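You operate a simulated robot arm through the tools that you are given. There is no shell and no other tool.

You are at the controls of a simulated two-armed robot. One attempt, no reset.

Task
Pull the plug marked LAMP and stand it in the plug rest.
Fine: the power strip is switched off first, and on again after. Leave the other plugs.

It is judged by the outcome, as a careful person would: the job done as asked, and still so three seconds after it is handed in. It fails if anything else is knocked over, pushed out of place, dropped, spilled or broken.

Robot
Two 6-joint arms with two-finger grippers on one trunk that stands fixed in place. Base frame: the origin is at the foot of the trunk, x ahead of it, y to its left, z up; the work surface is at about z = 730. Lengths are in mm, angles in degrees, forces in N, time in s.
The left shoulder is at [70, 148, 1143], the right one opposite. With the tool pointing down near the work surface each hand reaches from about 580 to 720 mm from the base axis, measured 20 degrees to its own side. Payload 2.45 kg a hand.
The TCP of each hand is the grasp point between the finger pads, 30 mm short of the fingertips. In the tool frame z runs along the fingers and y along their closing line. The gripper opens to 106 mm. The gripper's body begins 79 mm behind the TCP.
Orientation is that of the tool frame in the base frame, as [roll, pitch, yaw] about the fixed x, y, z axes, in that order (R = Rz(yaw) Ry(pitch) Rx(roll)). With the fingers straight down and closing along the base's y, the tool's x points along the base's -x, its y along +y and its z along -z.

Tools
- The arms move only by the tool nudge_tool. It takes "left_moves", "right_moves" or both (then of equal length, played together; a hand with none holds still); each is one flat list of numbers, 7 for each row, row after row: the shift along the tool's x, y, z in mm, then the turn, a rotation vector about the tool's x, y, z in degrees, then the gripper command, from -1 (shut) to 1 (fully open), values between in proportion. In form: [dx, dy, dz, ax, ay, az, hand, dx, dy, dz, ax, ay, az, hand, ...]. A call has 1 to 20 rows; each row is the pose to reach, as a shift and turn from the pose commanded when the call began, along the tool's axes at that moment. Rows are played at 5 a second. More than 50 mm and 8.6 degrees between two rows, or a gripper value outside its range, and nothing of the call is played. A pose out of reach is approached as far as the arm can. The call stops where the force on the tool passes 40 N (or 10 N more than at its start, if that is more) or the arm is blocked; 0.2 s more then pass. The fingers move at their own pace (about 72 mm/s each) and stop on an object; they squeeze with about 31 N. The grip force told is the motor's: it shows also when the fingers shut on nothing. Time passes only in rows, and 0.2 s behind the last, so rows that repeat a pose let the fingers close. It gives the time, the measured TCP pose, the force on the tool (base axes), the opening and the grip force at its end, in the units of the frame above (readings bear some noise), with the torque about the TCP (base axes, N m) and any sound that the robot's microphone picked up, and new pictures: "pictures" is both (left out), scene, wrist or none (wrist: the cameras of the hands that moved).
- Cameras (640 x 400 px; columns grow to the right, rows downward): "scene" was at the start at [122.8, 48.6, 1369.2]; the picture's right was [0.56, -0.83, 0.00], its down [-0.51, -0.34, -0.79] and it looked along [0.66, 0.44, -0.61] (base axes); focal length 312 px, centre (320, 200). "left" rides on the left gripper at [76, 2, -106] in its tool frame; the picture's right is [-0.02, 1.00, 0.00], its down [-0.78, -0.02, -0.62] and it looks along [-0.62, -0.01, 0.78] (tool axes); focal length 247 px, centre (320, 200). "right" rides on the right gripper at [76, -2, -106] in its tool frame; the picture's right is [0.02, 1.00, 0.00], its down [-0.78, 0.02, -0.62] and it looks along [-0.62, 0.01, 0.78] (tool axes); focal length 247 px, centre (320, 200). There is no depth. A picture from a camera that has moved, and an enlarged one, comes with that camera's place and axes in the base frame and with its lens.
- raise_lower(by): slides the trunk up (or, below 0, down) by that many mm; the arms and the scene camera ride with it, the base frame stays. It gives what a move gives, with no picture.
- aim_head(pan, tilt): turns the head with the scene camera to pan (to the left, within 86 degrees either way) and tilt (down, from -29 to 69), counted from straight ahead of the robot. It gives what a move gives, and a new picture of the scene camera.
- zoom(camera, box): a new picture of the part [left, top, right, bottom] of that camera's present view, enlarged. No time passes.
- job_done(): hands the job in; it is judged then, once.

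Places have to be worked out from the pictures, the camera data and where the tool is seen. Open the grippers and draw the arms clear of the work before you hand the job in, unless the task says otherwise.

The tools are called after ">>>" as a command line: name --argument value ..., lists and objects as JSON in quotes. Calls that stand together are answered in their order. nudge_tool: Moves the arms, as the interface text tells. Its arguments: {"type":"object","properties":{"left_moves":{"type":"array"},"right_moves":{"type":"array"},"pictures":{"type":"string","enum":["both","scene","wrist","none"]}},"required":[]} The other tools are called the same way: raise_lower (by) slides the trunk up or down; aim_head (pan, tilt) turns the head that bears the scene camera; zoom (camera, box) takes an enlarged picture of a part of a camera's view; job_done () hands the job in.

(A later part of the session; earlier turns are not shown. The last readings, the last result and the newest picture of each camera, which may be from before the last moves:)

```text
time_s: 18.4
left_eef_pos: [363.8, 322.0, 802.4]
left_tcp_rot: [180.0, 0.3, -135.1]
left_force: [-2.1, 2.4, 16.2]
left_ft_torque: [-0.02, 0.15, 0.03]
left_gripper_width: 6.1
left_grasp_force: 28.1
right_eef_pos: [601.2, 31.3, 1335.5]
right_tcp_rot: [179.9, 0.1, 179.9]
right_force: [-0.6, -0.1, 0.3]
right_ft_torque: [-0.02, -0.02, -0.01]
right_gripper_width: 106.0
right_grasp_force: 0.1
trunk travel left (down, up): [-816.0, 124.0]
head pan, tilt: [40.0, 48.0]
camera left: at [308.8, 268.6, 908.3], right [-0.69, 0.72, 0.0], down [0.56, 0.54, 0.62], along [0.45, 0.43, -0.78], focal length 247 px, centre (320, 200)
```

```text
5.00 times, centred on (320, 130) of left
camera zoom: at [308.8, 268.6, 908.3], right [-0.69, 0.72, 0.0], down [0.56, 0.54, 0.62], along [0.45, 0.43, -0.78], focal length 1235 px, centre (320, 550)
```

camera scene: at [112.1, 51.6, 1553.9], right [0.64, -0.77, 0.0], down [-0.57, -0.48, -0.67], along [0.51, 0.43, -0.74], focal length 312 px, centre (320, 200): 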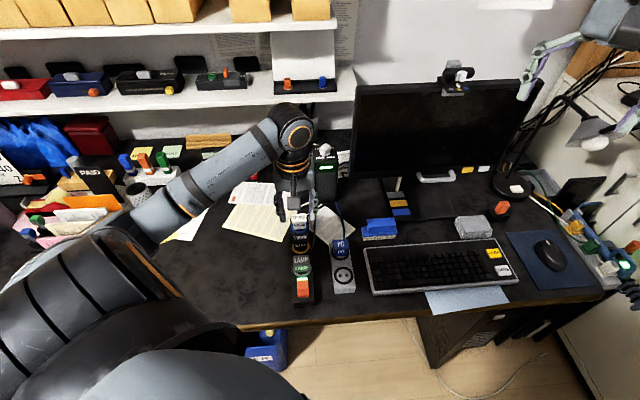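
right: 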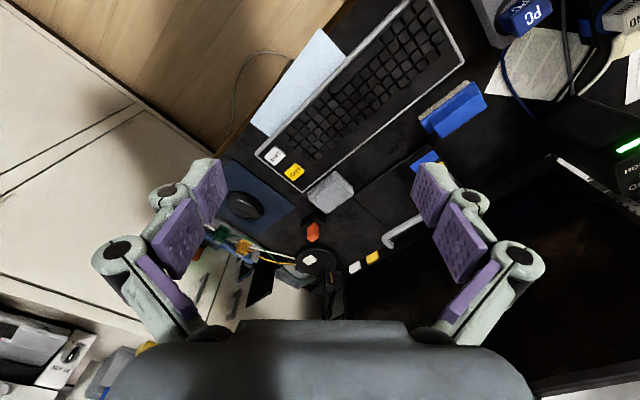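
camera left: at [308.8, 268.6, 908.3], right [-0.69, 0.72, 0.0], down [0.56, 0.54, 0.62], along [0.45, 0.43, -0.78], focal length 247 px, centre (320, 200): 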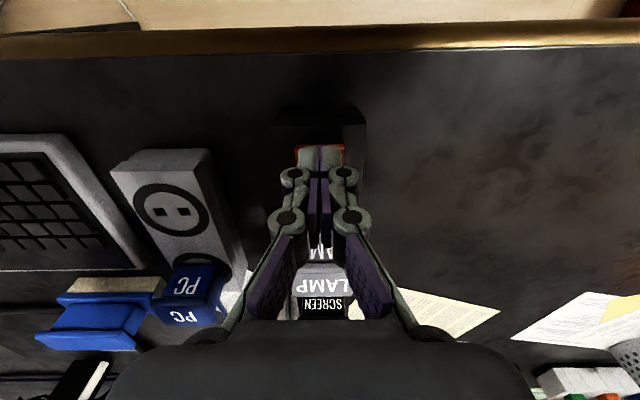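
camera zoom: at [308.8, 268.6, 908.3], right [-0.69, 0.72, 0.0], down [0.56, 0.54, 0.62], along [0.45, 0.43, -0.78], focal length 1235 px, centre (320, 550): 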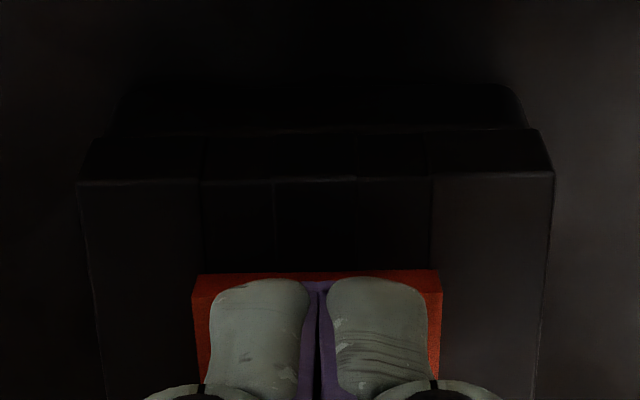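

There was 16 N of contact, and the green glow that showed between the fingers is gone. I lift and move forward again to check.

>>> nudge_tool --left_moves '[0, 0, -15, 0, 0, 0, -1, 0, 0, -45, 0, 0, 0, -1, -20, 0, -85, 0, 0, 0, -1, -40, 0, -125, 0, 0, 0, -1, -60, 0, -165, 0, 0, 0, -0.5, -80, 0, -205, 0, 0, 0, 0, -85, 0, -225, 0, 0, 0, 0]' --pictures "wrist"

>>> zoom --camera "left" --box '[260, 0, 380, 100]'

>>> zoom --camera "scene" --box '[280, 250, 340, 310]'

```text
time_s: 20.0
left_eef_pos: [423.2, 381.4, 1030.0]
left_tcp_rot: [180.0, -0.1, -134.9]
left_force: [-0.7, -0.2, 0.2]
left_ft_torque: [-0.02, -0.01, 0.02]
left_gripper_width: 53.1
left_grasp_force: 0.1
right_eef_pos: [602.6, 30.4, 1333.6]
right_tcp_rot: [180.0, 0.0, -180.0]
right_force: [0.6, 0.5, -0.9]
right_ft_torque: [0.01, 0.02, 0.0]
right_gripper_width: 106.2
right_grasp_force: 0.1
trunk travel left (down, up): [-816.0, 124.0]
head pan, tilt: [40.0, 48.0]
camera left: at [369.1, 329.4, 1135.4], right [-0.69, 0.72, 0.0], down [0.57, 0.54, 0.62], along [0.45, 0.43, -0.78], focal length 247 px, centre (320, 200)
```

left: 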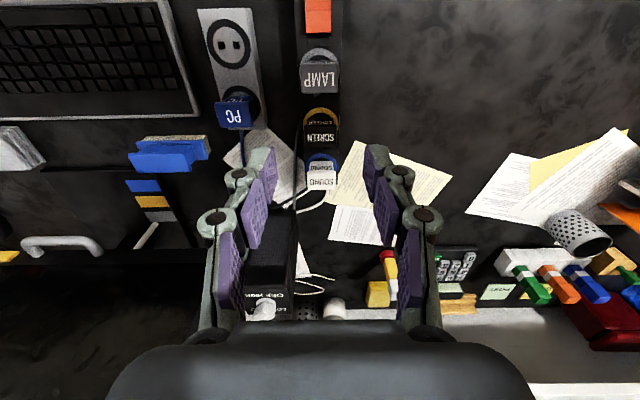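

```text
4.00 times, centred on (320, 50) of left
camera zoom: at [369.1, 329.4, 1135.4], right [-0.69, 0.72, 0.0], down [0.57, 0.54, 0.62], along [0.45, 0.43, -0.78], focal length 988 px, centre (320, 800)
```

zoom: 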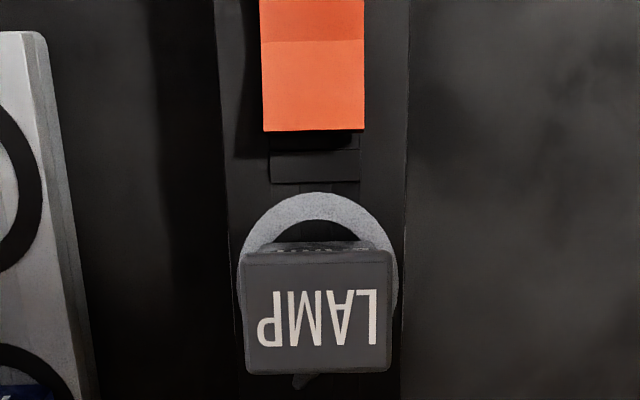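

```text
6.67 times, centred on (310, 280) of scene
camera zoom: at [111.6, 50.9, 1554.0], right [0.64, -0.77, 0.0], down [-0.57, -0.48, -0.67], along [0.51, 0.43, -0.74], focal length 2076 px, centre (387, -333)
```

zoom: 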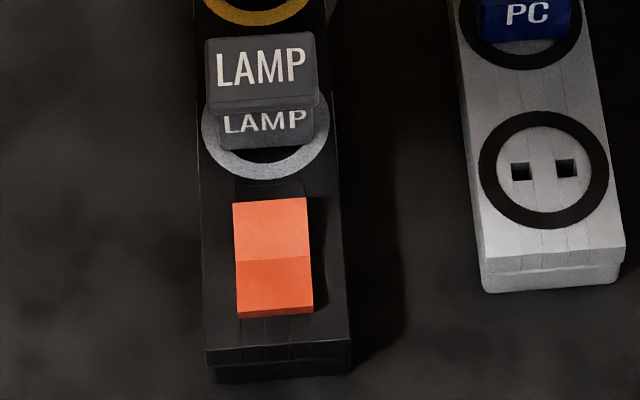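

The LED is out and the rocker has flipped, so the strip is off. Before gripping, I check the route of LAMP's grey cord near the plug.

>>> zoom --camera "left" --box '[270, 50, 350, 130]'

>>> zoom --camera "left" --box '[230, 90, 350, 310]'

>>> zoom --camera "scene" --box '[290, 170, 360, 260]'

```text
5.00 times, centred on (310, 90) of left
camera zoom: at [369.1, 329.4, 1135.4], right [-0.69, 0.72, 0.0], down [0.57, 0.54, 0.62], along [0.45, 0.43, -0.78], focal length 1235 px, centre (370, 750)
```

zoom: 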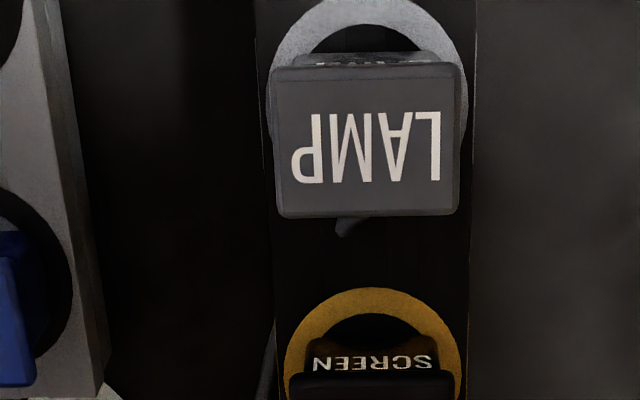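

```text
1.82 times, centred on (290, 200) of left
camera zoom: at [369.1, 329.4, 1135.4], right [-0.69, 0.72, 0.0], down [0.57, 0.54, 0.62], along [0.45, 0.43, -0.78], focal length 449 px, centre (374, 200)
```

zoom: 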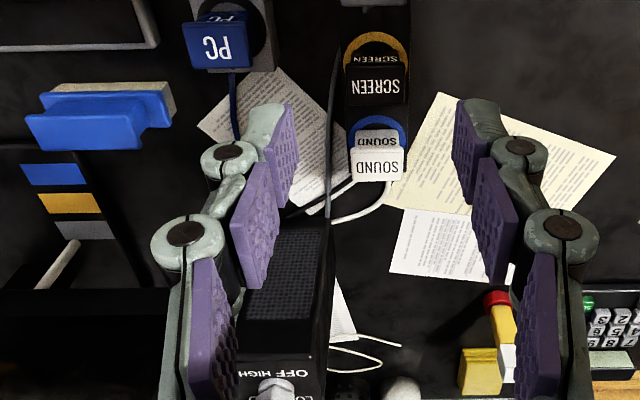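

```text
4.44 times, centred on (325, 215) of scene
camera zoom: at [111.6, 50.9, 1554.0], right [0.64, -0.77, 0.0], down [-0.57, -0.48, -0.67], along [0.51, 0.43, -0.74], focal length 1384 px, centre (298, 133)
```

zoom: 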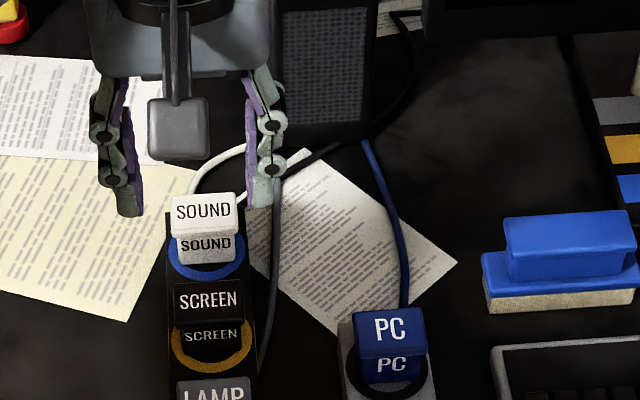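

The cord leaves the plug's back at the bottom and runs off behind, clear of the finger paths. I lower the open hand (about 74 mm) astride the LAMP plug to z ≈ 845 and check.

>>> nudge_tool --left_moves '[1, 0.2, 45, 0, 0, 0, 0.4, 2, 0.4, 90, 0, 0, 0, 0.4, 3, 0.6, 135, 0, 0, 0, 0.4, 4, 0.7, 175, 0, 0, 0, 0.4, 4, 0.7, 185, 0, 0, 0, 0.4, 4, 0.7, 185, 0, 0, 0, 0.4]' --pictures "wrist"

>>> zoom --camera "left" --box '[240, 80, 400, 240]'

>>> zoom --camera "scene" --box '[265, 220, 365, 310]'

```text
time_s: 21.4
left_eef_pos: [424.0, 379.4, 841.1]
left_tcp_rot: [-180.0, -0.1, -135.0]
left_force: [0.4, 0.2, 0.0]
left_ft_torque: [0.01, 0.02, 0.01]
left_gripper_width: 74.2
left_grasp_force: 0.2
right_eef_pos: [601.9, 30.6, 1333.9]
right_tcp_rot: [-180.0, 0.1, 179.9]
right_force: [0.0, 0.5, 0.1]
right_ft_torque: [0.02, 0.0, 0.0]
right_gripper_width: 106.0
right_grasp_force: 0.2
trunk travel left (down, up): [-816.0, 124.0]
head pan, tilt: [40.0, 48.0]
camera left: at [367.7, 326.7, 946.4], right [-0.69, 0.72, 0.0], down [0.57, 0.54, 0.62], along [0.45, 0.43, -0.78], focal length 247 px, centre (320, 200)
```

left: 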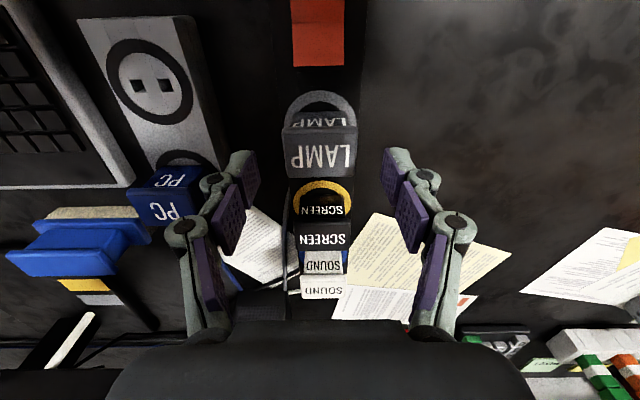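

```text
2.50 times, centred on (320, 160) of left
camera zoom: at [367.7, 326.7, 946.4], right [-0.69, 0.72, 0.0], down [0.57, 0.54, 0.62], along [0.45, 0.43, -0.78], focal length 617 px, centre (320, 300)
```

zoom: 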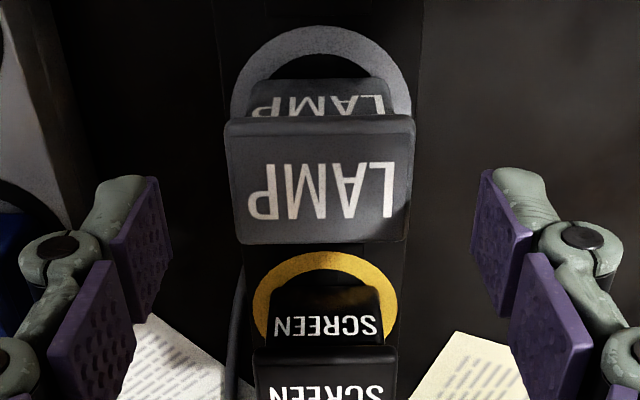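

```text
4.44 times, centred on (315, 265) of scene
camera zoom: at [111.1, 50.9, 1554.0], right [0.64, -0.77, 0.0], down [-0.57, -0.48, -0.67], along [0.51, 0.43, -0.74], focal length 1384 px, centre (342, -89)
```

zoom: 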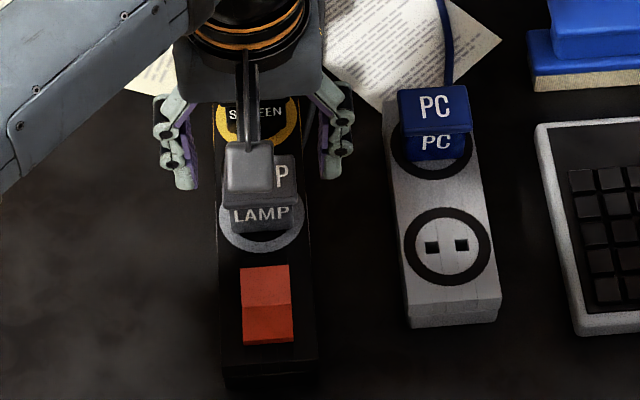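

Lateral alignment is good; the hand is about 3 mm too far forward. I correct that, lower to z ≈ 806 and close on the plug's cap.

>>> nudge_tool --left_moves '[3, 0, 15, 0, 0, 0, 0.4, 3, 0, 30, 0, 0, 0, 0.4, 3, 0, 36, 0, 0, 0, 0.4, 3, 0, 36, 0, 0, 0, 0, 3, 0, 36, 0, 0, 0, -0.3, 3, 0, 36, 0, 0, 0, -0.6, 3, 0, 36, 0, 0, 0, -1, 3, 0, 36, 0, 0, 0, -1]' --pictures "both"

>>> zoom --camera "left" --box '[240, 80, 400, 240]'

>>> zoom --camera "scene" --box '[265, 220, 365, 310]'

```text
time_s: 23.2
left_eef_pos: [419.7, 378.3, 804.4]
left_tcp_rot: [-180.0, 0.1, -135.1]
left_force: [0.7, -1.1, 0.2]
left_ft_torque: [-0.02, 0.01, 0.01]
left_gripper_width: 44.1
left_grasp_force: 31.0
right_eef_pos: [601.7, 31.2, 1333.0]
right_tcp_rot: [179.9, 0.1, 179.8]
right_force: [0.1, 0.7, 0.5]
right_ft_torque: [-0.04, 0.0, -0.01]
right_gripper_width: 106.0
right_grasp_force: 0.0
trunk travel left (down, up): [-816.0, 124.0]
head pan, tilt: [40.0, 48.0]
camera scene: at [111.5, 51.0, 1554.0], right [0.64, -0.77, 0.0], down [-0.57, -0.48, -0.67], along [0.51, 0.43, -0.74], focal length 312 px, centre (320, 200)
camera left: at [365.1, 323.6, 910.2], right [-0.69, 0.72, 0.0], down [0.57, 0.54, 0.62], along [0.45, 0.43, -0.78], focal length 247 px, centre (320, 200)
```

scene: 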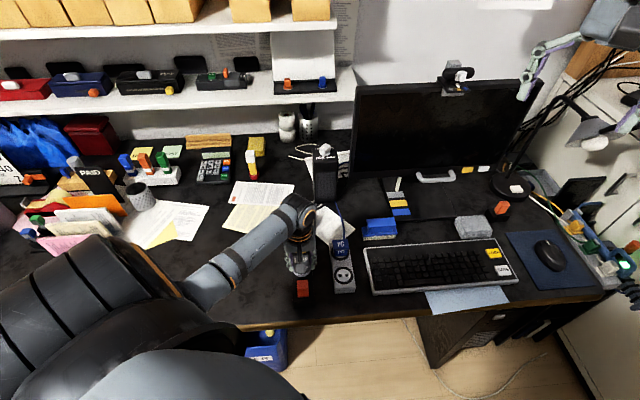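
left: 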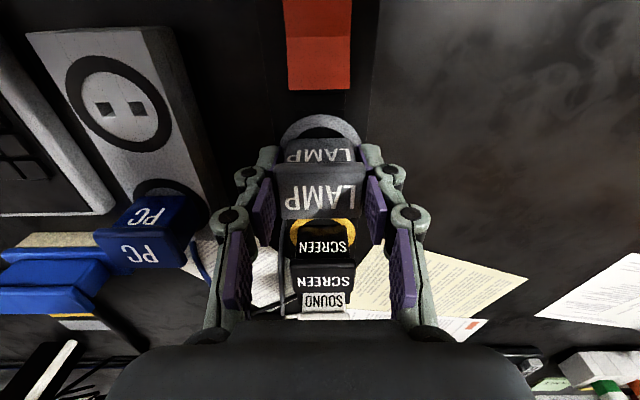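

```text
2.50 times, centred on (320, 160) of left
camera zoom: at [365.1, 323.6, 910.2], right [-0.69, 0.72, 0.0], down [0.57, 0.54, 0.62], along [0.45, 0.43, -0.78], focal length 617 px, centre (320, 300)
```

zoom: 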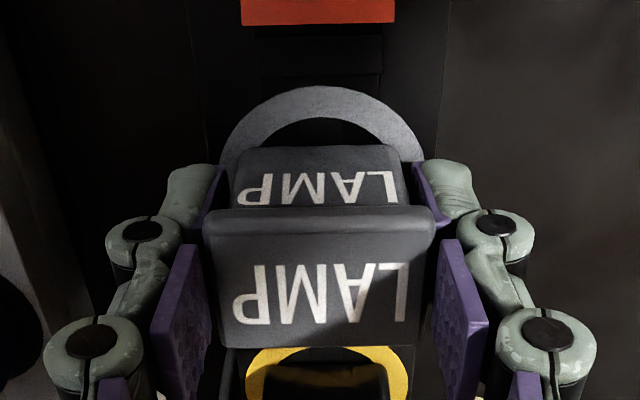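

```text
4.44 times, centred on (315, 265) of scene
camera zoom: at [111.5, 51.0, 1554.0], right [0.64, -0.77, 0.0], down [-0.57, -0.48, -0.67], along [0.51, 0.43, -0.74], focal length 1384 px, centre (342, -89)
```

zoom: 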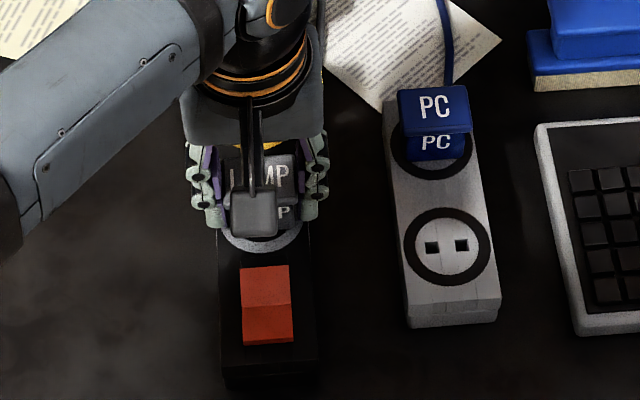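

The plug is gripped at 44 mm width with 31 N. I pull straight up in small steps.

>>> nudge_tool --left_moves '[0, 0, -2, 0, 0, 0, -1, 0, 0, -4, 0, 0, 0, -1, 0, 0, -6, 0, 0, 0, -1, 0, 0, -8, 0, 0, 0, -1, 0, 0, -11, 0, 0, 0, -1, 0, 0, -14, 0, 0, 0, -1, 0, 0, -18, 0, 0, 0, -1, 0, 0, -23, 0, 0, 0, -1, 0, 0, -28, 0, 0, 0, -1]' --pictures "both"

>>> zoom --camera "left" --box '[240, 80, 400, 240]'

>>> zoom --camera "scene" --box '[265, 220, 365, 310]'

```text
time_s: 25.2
left_eef_pos: [419.7, 377.6, 834.2]
left_tcp_rot: [-180.0, 0.0, -135.0]
left_force: [0.0, 0.1, -1.0]
left_ft_torque: [0.01, 0.0, -0.02]
left_gripper_width: 44.0
left_grasp_force: 31.0
right_eef_pos: [602.5, 31.8, 1333.4]
right_tcp_rot: [-179.9, 0.0, 179.9]
right_force: [-0.5, 0.3, -0.3]
right_ft_torque: [0.0, 0.02, 0.0]
right_gripper_width: 105.9
right_grasp_force: 0.0
trunk travel left (down, up): [-816.0, 124.0]
head pan, tilt: [40.0, 48.0]
camera scene: at [111.5, 50.9, 1554.0], right [0.64, -0.77, 0.0], down [-0.57, -0.48, -0.67], along [0.51, 0.43, -0.74], focal length 312 px, centre (320, 200)
camera left: at [364.8, 325.2, 940.4], right [-0.69, 0.72, 0.0], down [0.57, 0.54, 0.62], along [0.45, 0.43, -0.78], focal length 247 px, centre (320, 200)
```

scene: 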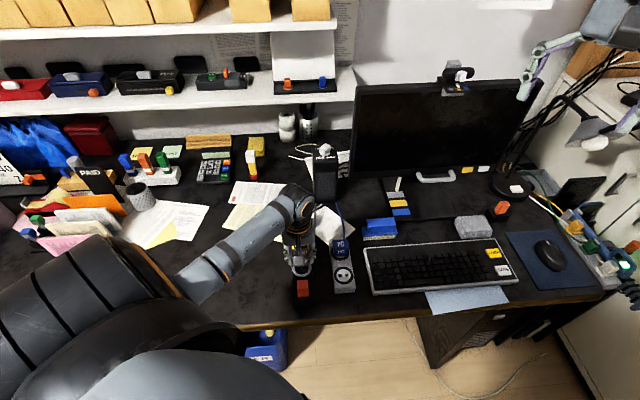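
left: 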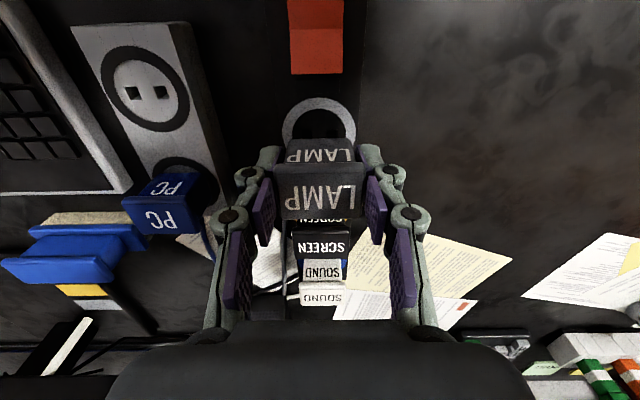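

```text
2.50 times, centred on (320, 160) of left
camera zoom: at [364.8, 325.2, 940.4], right [-0.69, 0.72, 0.0], down [0.57, 0.54, 0.62], along [0.45, 0.43, -0.78], focal length 617 px, centre (320, 300)
```

zoom: 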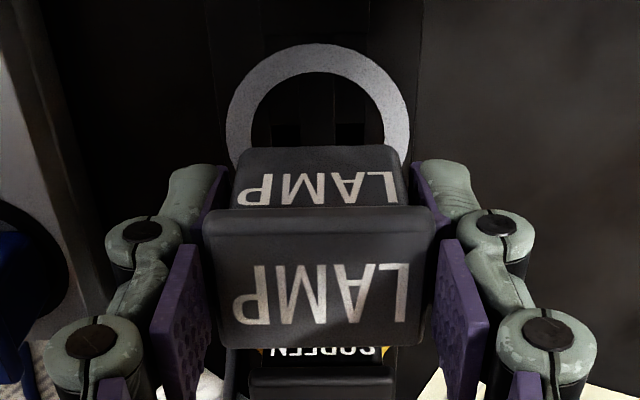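

```text
4.44 times, centred on (315, 265) of scene
camera zoom: at [111.5, 50.9, 1554.0], right [0.64, -0.77, 0.0], down [-0.57, -0.48, -0.67], along [0.51, 0.43, -0.74], focal length 1384 px, centre (342, -89)
```

zoom: 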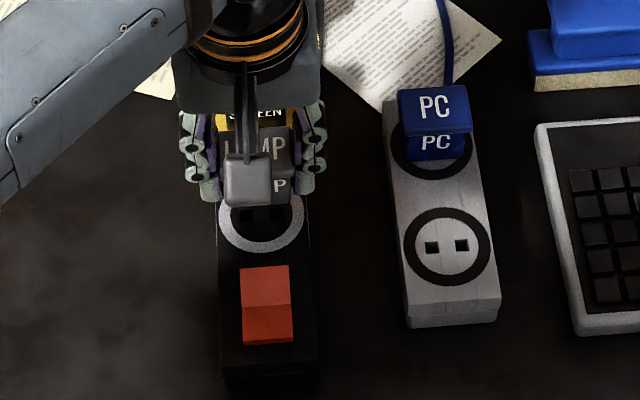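

The plug came free with no slip; the empty socket holes are visible beneath it. I lift it to z ≈ 900 and carry it across to hover above the empty seat of the rest.

>>> nudge_tool --left_moves '[0, 0, -30, 0, 0, 0, -1, 0, 0, -66, 0, 0, 0, -1, 8, -28, -66, 0, 0, 0, -1, 16, -57, -66, 0, 0, 0, -1, 24, -86, -66, 0, 0, 0, -1, 31, -114, -66, 0, 0, 0, -1, 31, -114, -66, 0, 0, 0, -1]' --pictures "both"

>>> zoom --camera "left" --box '[250, 20, 390, 160]'

>>> zoom --camera "scene" --box '[275, 220, 375, 310]'

```text
time_s: 26.8
left_eef_pos: [478.7, 275.5, 900.9]
left_tcp_rot: [-179.9, 0.0, -134.9]
left_force: [-0.8, 0.6, -1.0]
left_ft_torque: [-0.01, 0.01, -0.03]
left_gripper_width: 44.1
left_grasp_force: 30.9
right_eef_pos: [602.8, 31.5, 1332.5]
right_tcp_rot: [-180.0, 0.1, 180.0]
right_force: [0.1, 1.0, -0.4]
right_ft_torque: [-0.01, 0.04, 0.03]
right_gripper_width: 105.7
right_grasp_force: 0.1
trunk travel left (down, up): [-816.0, 124.0]
head pan, tilt: [40.0, 48.0]
camera scene: at [111.2, 51.6, 1554.0], right [0.64, -0.77, 0.0], down [-0.57, -0.48, -0.67], along [0.51, 0.43, -0.74], focal length 312 px, centre (320, 200)
camera left: at [424.4, 222.1, 1006.1], right [-0.69, 0.72, 0.0], down [0.57, 0.54, 0.62], along [0.45, 0.43, -0.78], focal length 247 px, centre (320, 200)
```

scene: 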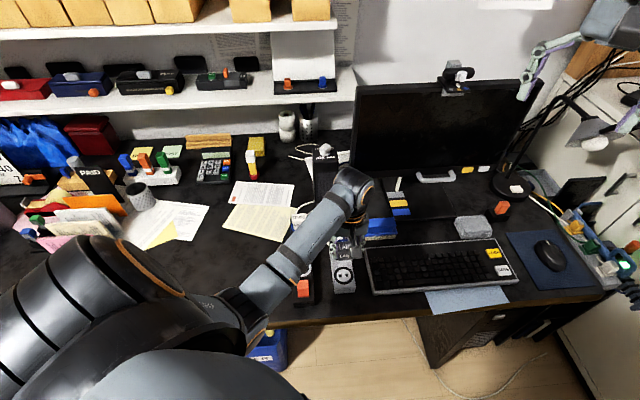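
left: 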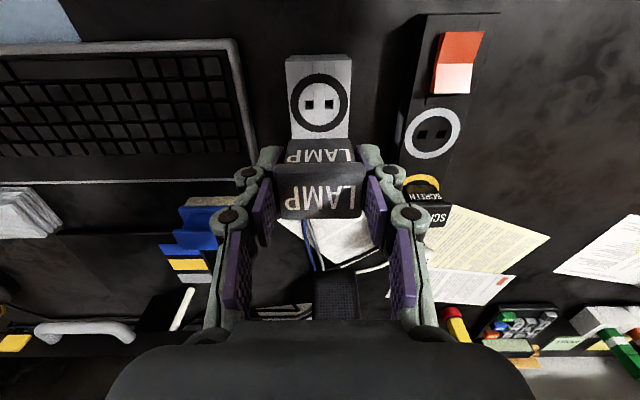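

```text
2.86 times, centred on (320, 90) of left
camera zoom: at [424.4, 222.1, 1006.1], right [-0.69, 0.72, 0.0], down [0.57, 0.54, 0.62], along [0.45, 0.43, -0.78], focal length 706 px, centre (320, 514)
```

zoom: 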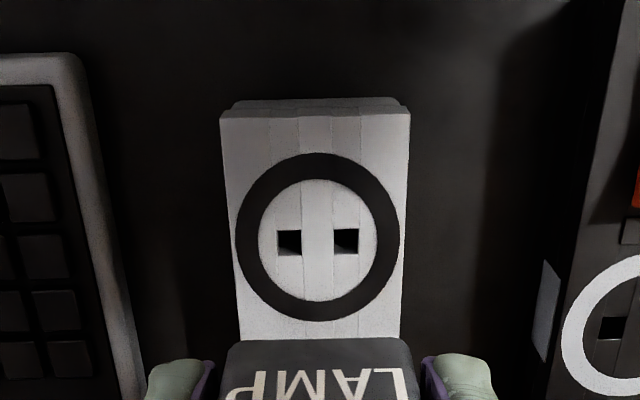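

```text
4.44 times, centred on (325, 265) of scene
camera zoom: at [111.2, 51.6, 1554.0], right [0.64, -0.77, 0.0], down [-0.57, -0.48, -0.67], along [0.51, 0.43, -0.74], focal length 1384 px, centre (298, -89)
```

zoom: 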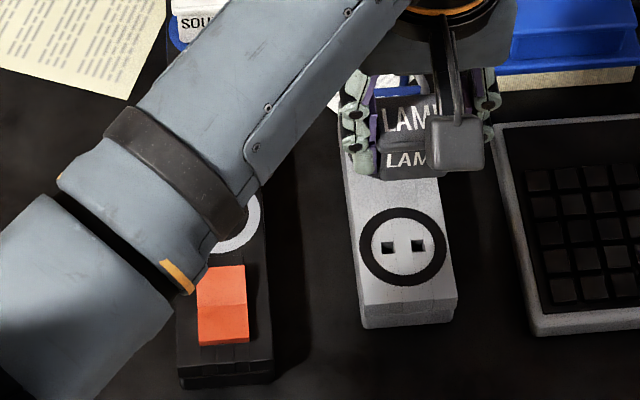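

The plug hovers over the empty seat, with no disturbance to strip or rest. To get the exact offset I measure the now-empty LAMP socket's holes in this same wrist view and compare with the seat's holes.

>>> zoom --camera "left" --box '[395, 95, 475, 175]'

>>> zoom --camera "left" --box '[280, 65, 360, 145]'

>>> zoom --camera "left" --box '[250, 120, 390, 230]'

```text
5.00 times, centred on (435, 135) of left
camera zoom: at [424.4, 222.1, 1006.1], right [-0.69, 0.72, 0.0], down [0.57, 0.54, 0.62], along [0.45, 0.43, -0.78], focal length 1235 px, centre (-255, 525)
```

zoom: 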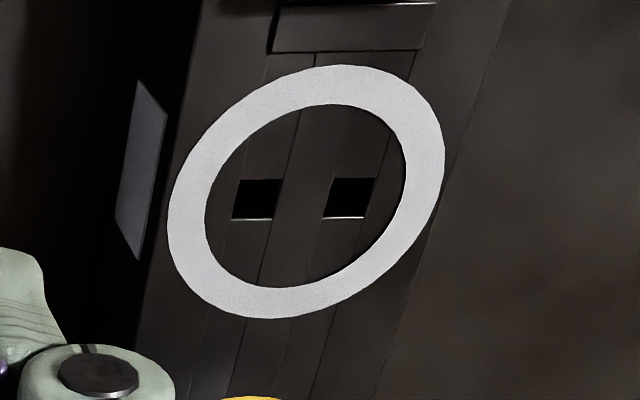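

```text
5.00 times, centred on (320, 105) of left
camera zoom: at [424.4, 222.1, 1006.1], right [-0.69, 0.72, 0.0], down [0.57, 0.54, 0.62], along [0.45, 0.43, -0.78], focal length 1235 px, centre (320, 675)
```

zoom: 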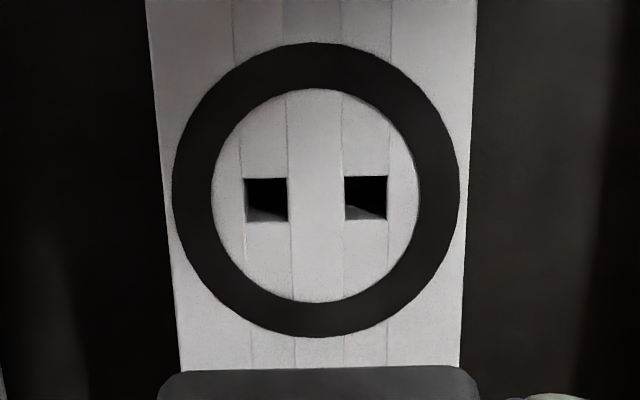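

```text
3.64 times, centred on (320, 175) of left
camera zoom: at [424.4, 222.1, 1006.1], right [-0.69, 0.72, 0.0], down [0.57, 0.54, 0.62], along [0.45, 0.43, -0.78], focal length 898 px, centre (320, 291)
```

zoom: 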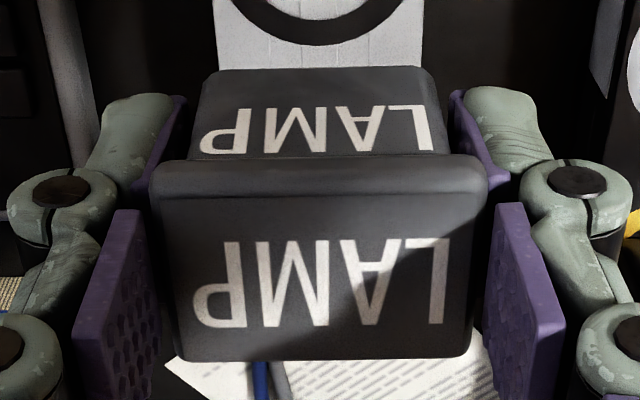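

Hole-to-hole offset from this view is about Δs = −31.6, Δp = +113, close to what I moved (−31, +114). I take a second, more symmetric view from midway and higher to refine it before inserting.

>>> nudge_tool --left_moves '[-4, 19, -33, 0, 0, 0, -1, -8, 38, -66, 0, 0, 0, -1, -12, 57, -100, 0, 0, 0, -1, -12, 57, -100, 0, 0, 0, -1, -12, 57, -100, 0, 0, 0, -1]' --pictures "wrist"

>>> zoom --camera "left" --box '[240, 40, 400, 140]'

>>> zoom --camera "scene" --box '[280, 230, 370, 310]'

```text
time_s: 28.0
left_eef_pos: [442.8, 328.6, 994.7]
left_tcp_rot: [-179.7, 0.1, -134.8]
left_force: [0.5, 0.5, -0.3]
left_ft_torque: [-0.03, 0.0, -0.01]
left_gripper_width: 44.1
left_grasp_force: 31.3
left hand out of reach, approached as far as the arm can: row 3, 4, 5
right_eef_pos: [603.6, 31.7, 1334.4]
right_tcp_rot: [179.9, -0.1, 179.9]
right_force: [-0.8, -0.1, -0.4]
right_ft_torque: [0.01, -0.03, -0.04]
right_gripper_width: 106.0
right_grasp_force: 0.1
trunk travel left (down, up): [-816.0, 124.0]
head pan, tilt: [40.0, 48.0]
camera left: at [388.2, 275.4, 1099.6], right [-0.69, 0.72, 0.0], down [0.56, 0.54, 0.62], along [0.45, 0.43, -0.78], focal length 247 px, centre (320, 200)
```

left: 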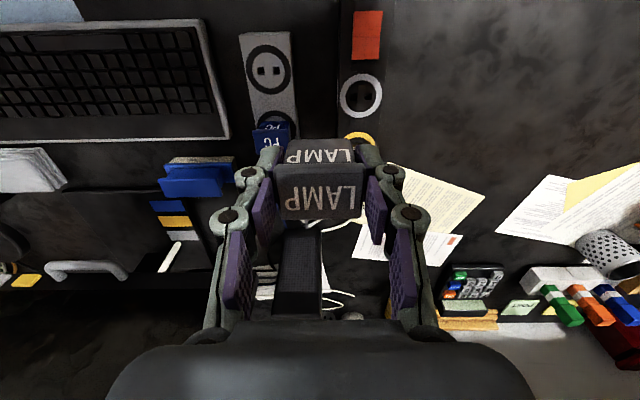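

```text
4.00 times, centred on (320, 90) of left
camera zoom: at [388.2, 275.4, 1099.6], right [-0.69, 0.72, 0.0], down [0.56, 0.54, 0.62], along [0.45, 0.43, -0.78], focal length 988 px, centre (320, 640)
```

zoom: 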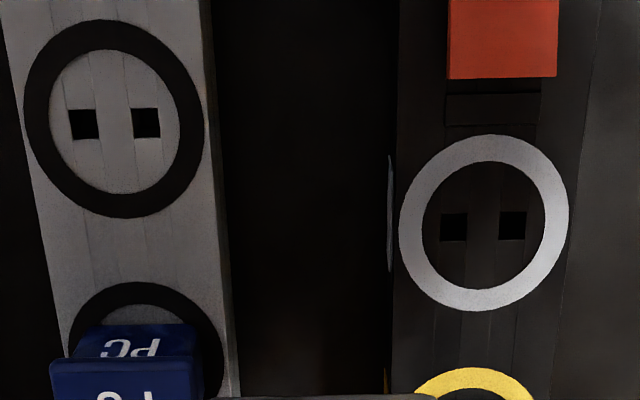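

```text
5.00 times, centred on (325, 270) of scene
camera zoom: at [111.8, 50.3, 1554.0], right [0.64, -0.77, 0.0], down [-0.57, -0.48, -0.67], along [0.51, 0.43, -0.74], focal length 1557 px, centre (295, -150)
```

zoom: 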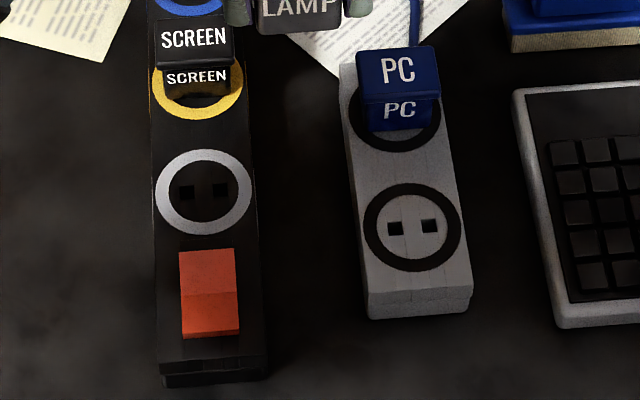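

Both sockets are now clear in the scene view as well. I zoom on both for a precise measurement.

>>> zoom --camera "scene" --box '[290, 250, 360, 290]'

>>> zoom --camera "left" --box '[245, 50, 385, 130]'

```text
9.14 times, centred on (325, 270) of scene
camera zoom: at [111.8, 50.3, 1554.0], right [0.64, -0.77, 0.0], down [-0.57, -0.48, -0.67], along [0.51, 0.43, -0.74], focal length 2848 px, centre (274, -440)
```

zoom: 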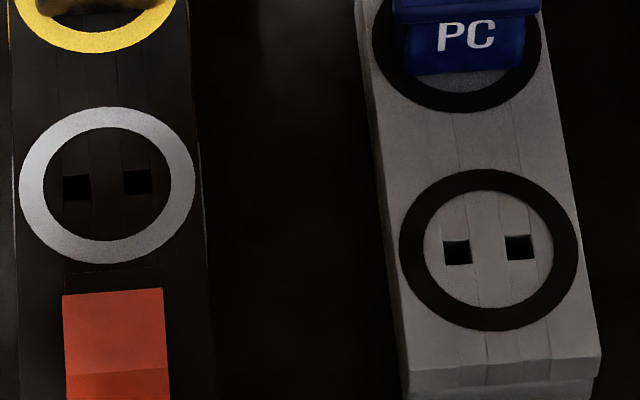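

```text
4.57 times, centred on (315, 90) of left
camera zoom: at [388.2, 275.4, 1099.6], right [-0.69, 0.72, 0.0], down [0.56, 0.54, 0.62], along [0.45, 0.43, -0.78], focal length 1129 px, centre (343, 703)
```

zoom: 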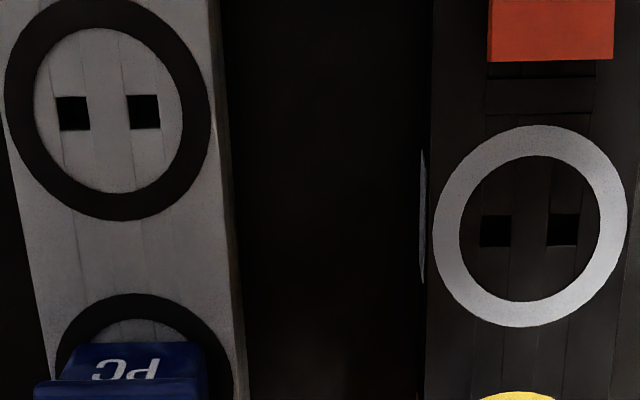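

Combined measurement: Δs ≈ −31.8, Δp ≈ +113.8 from strip socket to seat. I return to the hover point (z ≈ 900) with that small correction and read the pose, since the last rows hit the reach limit.

>>> nudge_tool --left_moves '[4, -19, 33, 0, 0, 0, -1, 8, -38, 66, 0, 0, 0, -1, 12.8, -56.8, 100, 0, 0, 0, -1, 12.8, -56.8, 100, 0, 0, 0, -1, 12.8, -56.8, 100, 0, 0, 0, -1]' --pictures "wrist"

>>> nudge_tool --left_moves '[0, 0, 0, 0, 0, 0, -1]' --pictures "none"

>>> nudge_tool --left_moves '[0, 0, 0, 0, 0, 0, -1]' --pictures "none"

>>> nudge_tool --left_moves '[0, 0, 0, 0, 0, 0, -1]' --pictures "none"

>>> zoom --camera "left" --box '[280, 65, 360, 145]'

```text
time_s: 29.2
left_eef_pos: [477.9, 280.9, 894.2]
left_tcp_rot: [180.0, 0.0, -135.0]
left_force: [0.1, 0.4, -0.7]
left_ft_torque: [-0.02, 0.04, 0.02]
left_gripper_width: 43.7
left_grasp_force: 31.0
right_eef_pos: [602.5, 30.8, 1334.5]
right_tcp_rot: [-180.0, 0.0, 179.9]
right_force: [-0.5, -0.6, -0.3]
right_ft_torque: [-0.01, 0.01, -0.02]
right_gripper_width: 106.0
right_grasp_force: 0.0
trunk travel left (down, up): [-816.0, 124.0]
head pan, tilt: [40.0, 48.0]
camera left: at [422.8, 227.0, 999.3], right [-0.69, 0.72, 0.0], down [0.57, 0.54, 0.62], along [0.45, 0.43, -0.78], focal length 247 px, centre (320, 200)
```

left: 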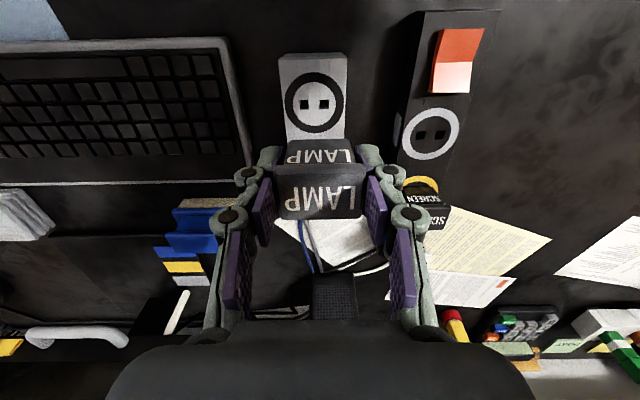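

```text
time_s: 29.6
left_eef_pos: [477.5, 280.6, 894.2]
left_tcp_rot: [180.0, 0.0, -135.0]
left_force: [0.3, 0.3, -0.8]
left_ft_torque: [-0.03, -0.04, 0.03]
left_gripper_width: 44.1
left_grasp_force: 30.8
right_eef_pos: [602.8, 31.1, 1333.7]
right_tcp_rot: [-180.0, 0.0, 179.9]
right_force: [-0.3, 1.0, 0.7]
right_ft_torque: [0.0, 0.02, -0.01]
right_gripper_width: 106.0
right_grasp_force: 0.0
trunk travel left (down, up): [-816.0, 124.0]
head pan, tilt: [40.0, 48.0]
```

```text
time_s: 30.0
left_eef_pos: [477.8, 281.0, 892.9]
left_tcp_rot: [180.0, 0.1, -135.0]
left_force: [1.0, -0.9, -0.8]
left_ft_torque: [0.02, -0.02, 0.03]
left_gripper_width: 44.2
left_grasp_force: 31.1
right_eef_pos: [602.2, 31.5, 1333.5]
right_tcp_rot: [180.0, 0.0, 179.9]
right_force: [-0.3, -0.7, -0.6]
right_ft_torque: [-0.01, -0.01, -0.05]
right_gripper_width: 106.0
right_grasp_force: 0.1
trunk travel left (down, up): [-816.0, 124.0]
head pan, tilt: [40.0, 48.0]
```

```text
time_s: 30.4
left_eef_pos: [476.5, 279.9, 894.6]
left_tcp_rot: [-180.0, 0.0, -135.0]
left_force: [-0.6, 0.6, -1.2]
left_ft_torque: [0.01, -0.02, 0.01]
left_gripper_width: 44.3
left_grasp_force: 30.6
right_eef_pos: [601.0, 31.2, 1334.4]
right_tcp_rot: [-179.9, 0.0, 179.9]
right_force: [-0.3, -0.2, -0.2]
right_ft_torque: [0.0, 0.02, 0.01]
right_gripper_width: 105.8
right_grasp_force: 0.0
trunk travel left (down, up): [-816.0, 124.0]
head pan, tilt: [40.0, 48.0]
```

```text
5.00 times, centred on (320, 105) of left
camera zoom: at [422.7, 227.2, 999.4], right [-0.69, 0.72, 0.0], down [0.57, 0.54, 0.62], along [0.45, 0.43, -0.78], focal length 1235 px, centre (320, 675)
```

zoom: 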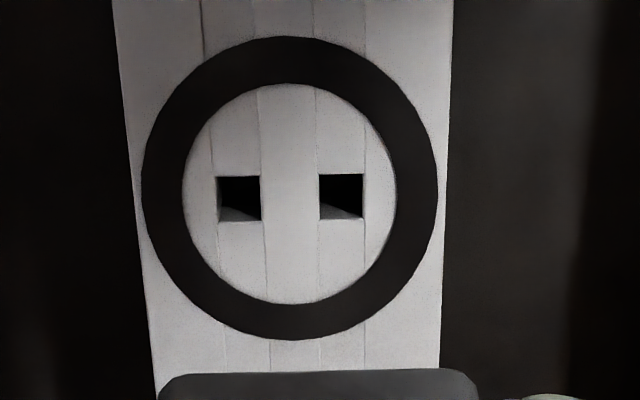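

The commanded pose was clamped, so the hover is off: TCP is at about s = 536, p = 139. Readings and the wrist view both call for a shift of about Δs = −3.9, Δp = +4.5; I apply it and go down to z ≈ 855 for another check.

>>> nudge_tool --left_moves '[3.9, -4.5, 0, 0, 0, 0, -1, 3.9, -4.5, 20, 0, 0, 0, -1, 3.9, -4.5, 38, 0, 0, 0, -1, 3.9, -4.5, 38, 0, 0, 0, -1]' --pictures "both"

>>> zoom --camera "left" --box '[270, 55, 370, 155]'

>>> zoom --camera "scene" --box '[310, 230, 380, 300]'

>>> nudge_tool --left_moves '[0, 0, 0, 0, 0, 0, -1]' --pictures "none"

>>> nudge_tool --left_moves '[0, 0, 0, 0, 0, 0, -1]' --pictures "none"

```text
time_s: 31.4
left_eef_pos: [476.7, 274.0, 857.9]
left_tcp_rot: [-180.0, 0.1, -135.0]
left_force: [0.1, -0.8, 0.4]
left_ft_torque: [-0.03, 0.03, -0.03]
left_gripper_width: 44.4
left_grasp_force: 31.4
right_eef_pos: [602.3, 31.7, 1333.3]
right_tcp_rot: [-180.0, 0.0, 179.9]
right_force: [-0.2, -0.3, 1.0]
right_ft_torque: [0.0, -0.01, 0.0]
right_gripper_width: 105.9
right_grasp_force: 0.1
trunk travel left (down, up): [-816.0, 124.0]
head pan, tilt: [40.0, 48.0]
camera scene: at [111.4, 50.7, 1554.0], right [0.64, -0.77, 0.0], down [-0.57, -0.48, -0.67], along [0.51, 0.43, -0.74], focal length 312 px, centre (320, 200)
camera left: at [421.6, 220.6, 962.7], right [-0.69, 0.72, 0.0], down [0.57, 0.54, 0.62], along [0.45, 0.43, -0.78], focal length 247 px, centre (320, 200)
```

scene: 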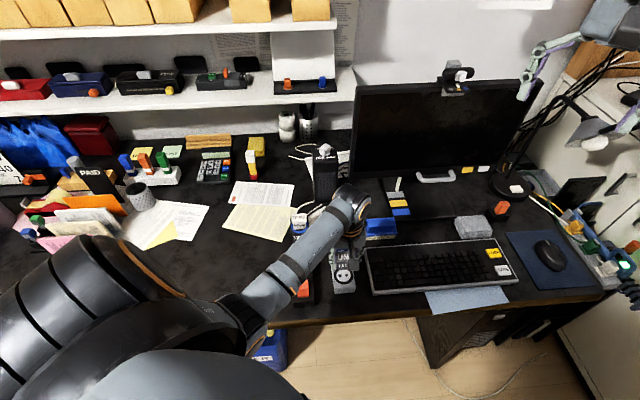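
left: 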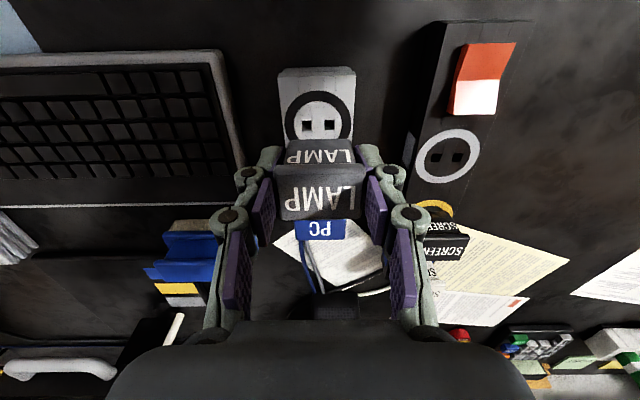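

```text
4.00 times, centred on (320, 105) of left
camera zoom: at [421.6, 220.6, 962.7], right [-0.69, 0.72, 0.0], down [0.57, 0.54, 0.62], along [0.45, 0.43, -0.78], focal length 988 px, centre (320, 580)
```

zoom: 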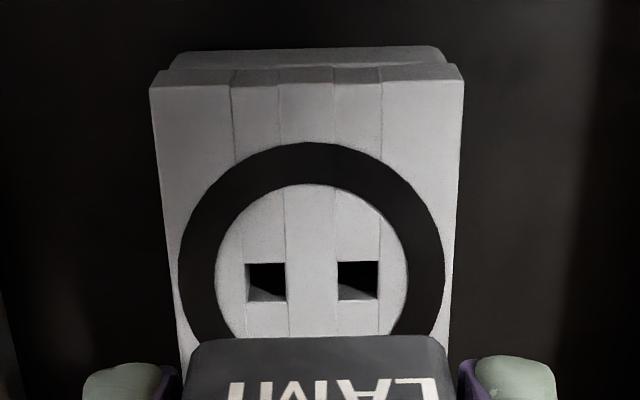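

```text
5.71 times, centred on (345, 265) of scene
camera zoom: at [111.4, 50.7, 1554.0], right [0.64, -0.77, 0.0], down [-0.57, -0.48, -0.67], along [0.51, 0.43, -0.74], focal length 1780 px, centre (177, -171)
```

zoom: 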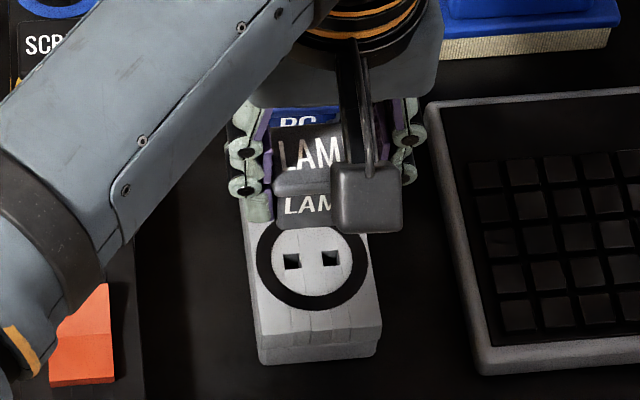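

```text
time_s: 31.8
left_eef_pos: [476.2, 274.0, 857.0]
left_tcp_rot: [-180.0, 0.0, -135.1]
left_force: [0.2, -0.6, -0.1]
left_ft_torque: [-0.01, 0.0, 0.03]
left_gripper_width: 44.2
left_grasp_force: 30.9
right_eef_pos: [602.6, 30.8, 1334.5]
right_tcp_rot: [180.0, 0.0, 179.9]
right_force: [-0.1, -0.2, -0.9]
right_ft_torque: [0.02, -0.01, 0.02]
right_gripper_width: 106.3
right_grasp_force: 0.1
trunk travel left (down, up): [-816.0, 124.0]
head pan, tilt: [40.0, 48.0]
```

```text
time_s: 32.2
left_eef_pos: [476.8, 273.7, 856.6]
left_tcp_rot: [-180.0, 0.0, -135.0]
left_force: [-0.2, -0.1, -1.1]
left_ft_torque: [0.0, 0.0, 0.03]
left_gripper_width: 44.2
left_grasp_force: 30.6
right_eef_pos: [603.5, 31.3, 1334.0]
right_tcp_rot: [179.9, -0.1, 179.8]
right_force: [-0.2, 0.2, 0.1]
right_ft_torque: [0.04, 0.0, -0.02]
right_gripper_width: 106.1
right_grasp_force: 0.0
trunk travel left (down, up): [-816.0, 124.0]
head pan, tilt: [40.0, 48.0]
```

At z ≈ 857 I'm within about 1 mm. I correct slightly and go down to z = 834, the same height at which I photographed the plug just above its old socket, so the two pictures can be compared directly.

>>> nudge_tool --left_moves '[-1.1, -0.6, 10, 0, 0, 0, -1, -1.1, -0.6, 22.6, 0, 0, 0, -1, -1.1, -0.6, 22.6, 0, 0, 0, -1]' --pictures "wrist"

>>> zoom --camera "left" --box '[240, 80, 400, 240]'

>>> zoom --camera "left" --box '[270, 75, 370, 175]'

>>> nudge_tool --left_moves '[0, 0, 0, 0, 0, 0, -1]' --pictures "none"

```text
time_s: 33.0
left_eef_pos: [477.3, 273.5, 833.9]
left_tcp_rot: [-179.9, 0.0, -135.0]
left_force: [-0.4, -0.4, -0.6]
left_ft_torque: [-0.02, -0.04, 0.0]
left_gripper_width: 44.1
left_grasp_force: 31.4
right_eef_pos: [601.9, 32.6, 1333.9]
right_tcp_rot: [179.9, 0.1, 179.9]
right_force: [-0.6, 0.5, -0.3]
right_ft_torque: [-0.02, 0.0, -0.01]
right_gripper_width: 106.1
right_grasp_force: 0.1
trunk travel left (down, up): [-816.0, 124.0]
head pan, tilt: [40.0, 48.0]
camera left: at [422.7, 220.8, 939.4], right [-0.69, 0.72, 0.0], down [0.57, 0.54, 0.62], along [0.45, 0.43, -0.78], focal length 247 px, centre (320, 200)
```

left: 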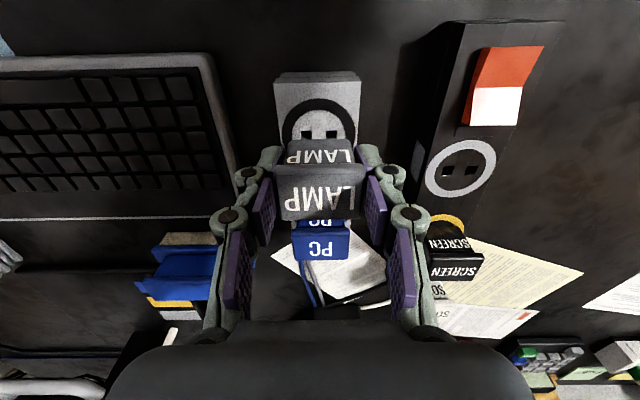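

```text
2.50 times, centred on (320, 160) of left
camera zoom: at [422.7, 220.8, 939.4], right [-0.69, 0.72, 0.0], down [0.57, 0.54, 0.62], along [0.45, 0.43, -0.78], focal length 617 px, centre (320, 300)
```

zoom: 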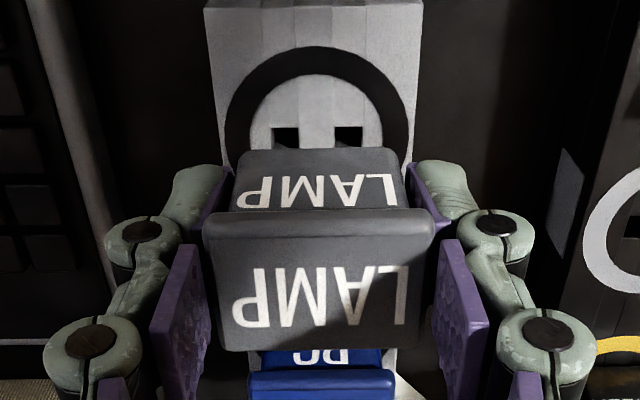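

```text
4.00 times, centred on (320, 125) of left
camera zoom: at [422.7, 220.8, 939.4], right [-0.69, 0.72, 0.0], down [0.57, 0.54, 0.62], along [0.45, 0.43, -0.78], focal length 988 px, centre (320, 500)
```

zoom: 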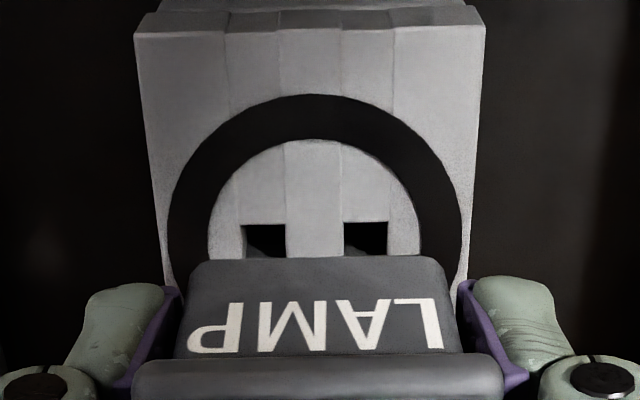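

```text
time_s: 33.4
left_eef_pos: [477.3, 274.6, 833.9]
left_tcp_rot: [180.0, 0.0, -135.1]
left_force: [0.2, -0.2, -0.1]
left_ft_torque: [0.01, 0.02, 0.01]
left_gripper_width: 44.0
left_grasp_force: 31.1
right_eef_pos: [603.1, 31.0, 1333.6]
right_tcp_rot: [180.0, 0.0, 179.9]
right_force: [0.1, 0.2, -0.3]
right_ft_torque: [0.01, -0.01, -0.02]
right_gripper_width: 105.8
right_grasp_force: 0.1
trunk travel left (down, up): [-816.0, 124.0]
head pan, tilt: [40.0, 48.0]
```

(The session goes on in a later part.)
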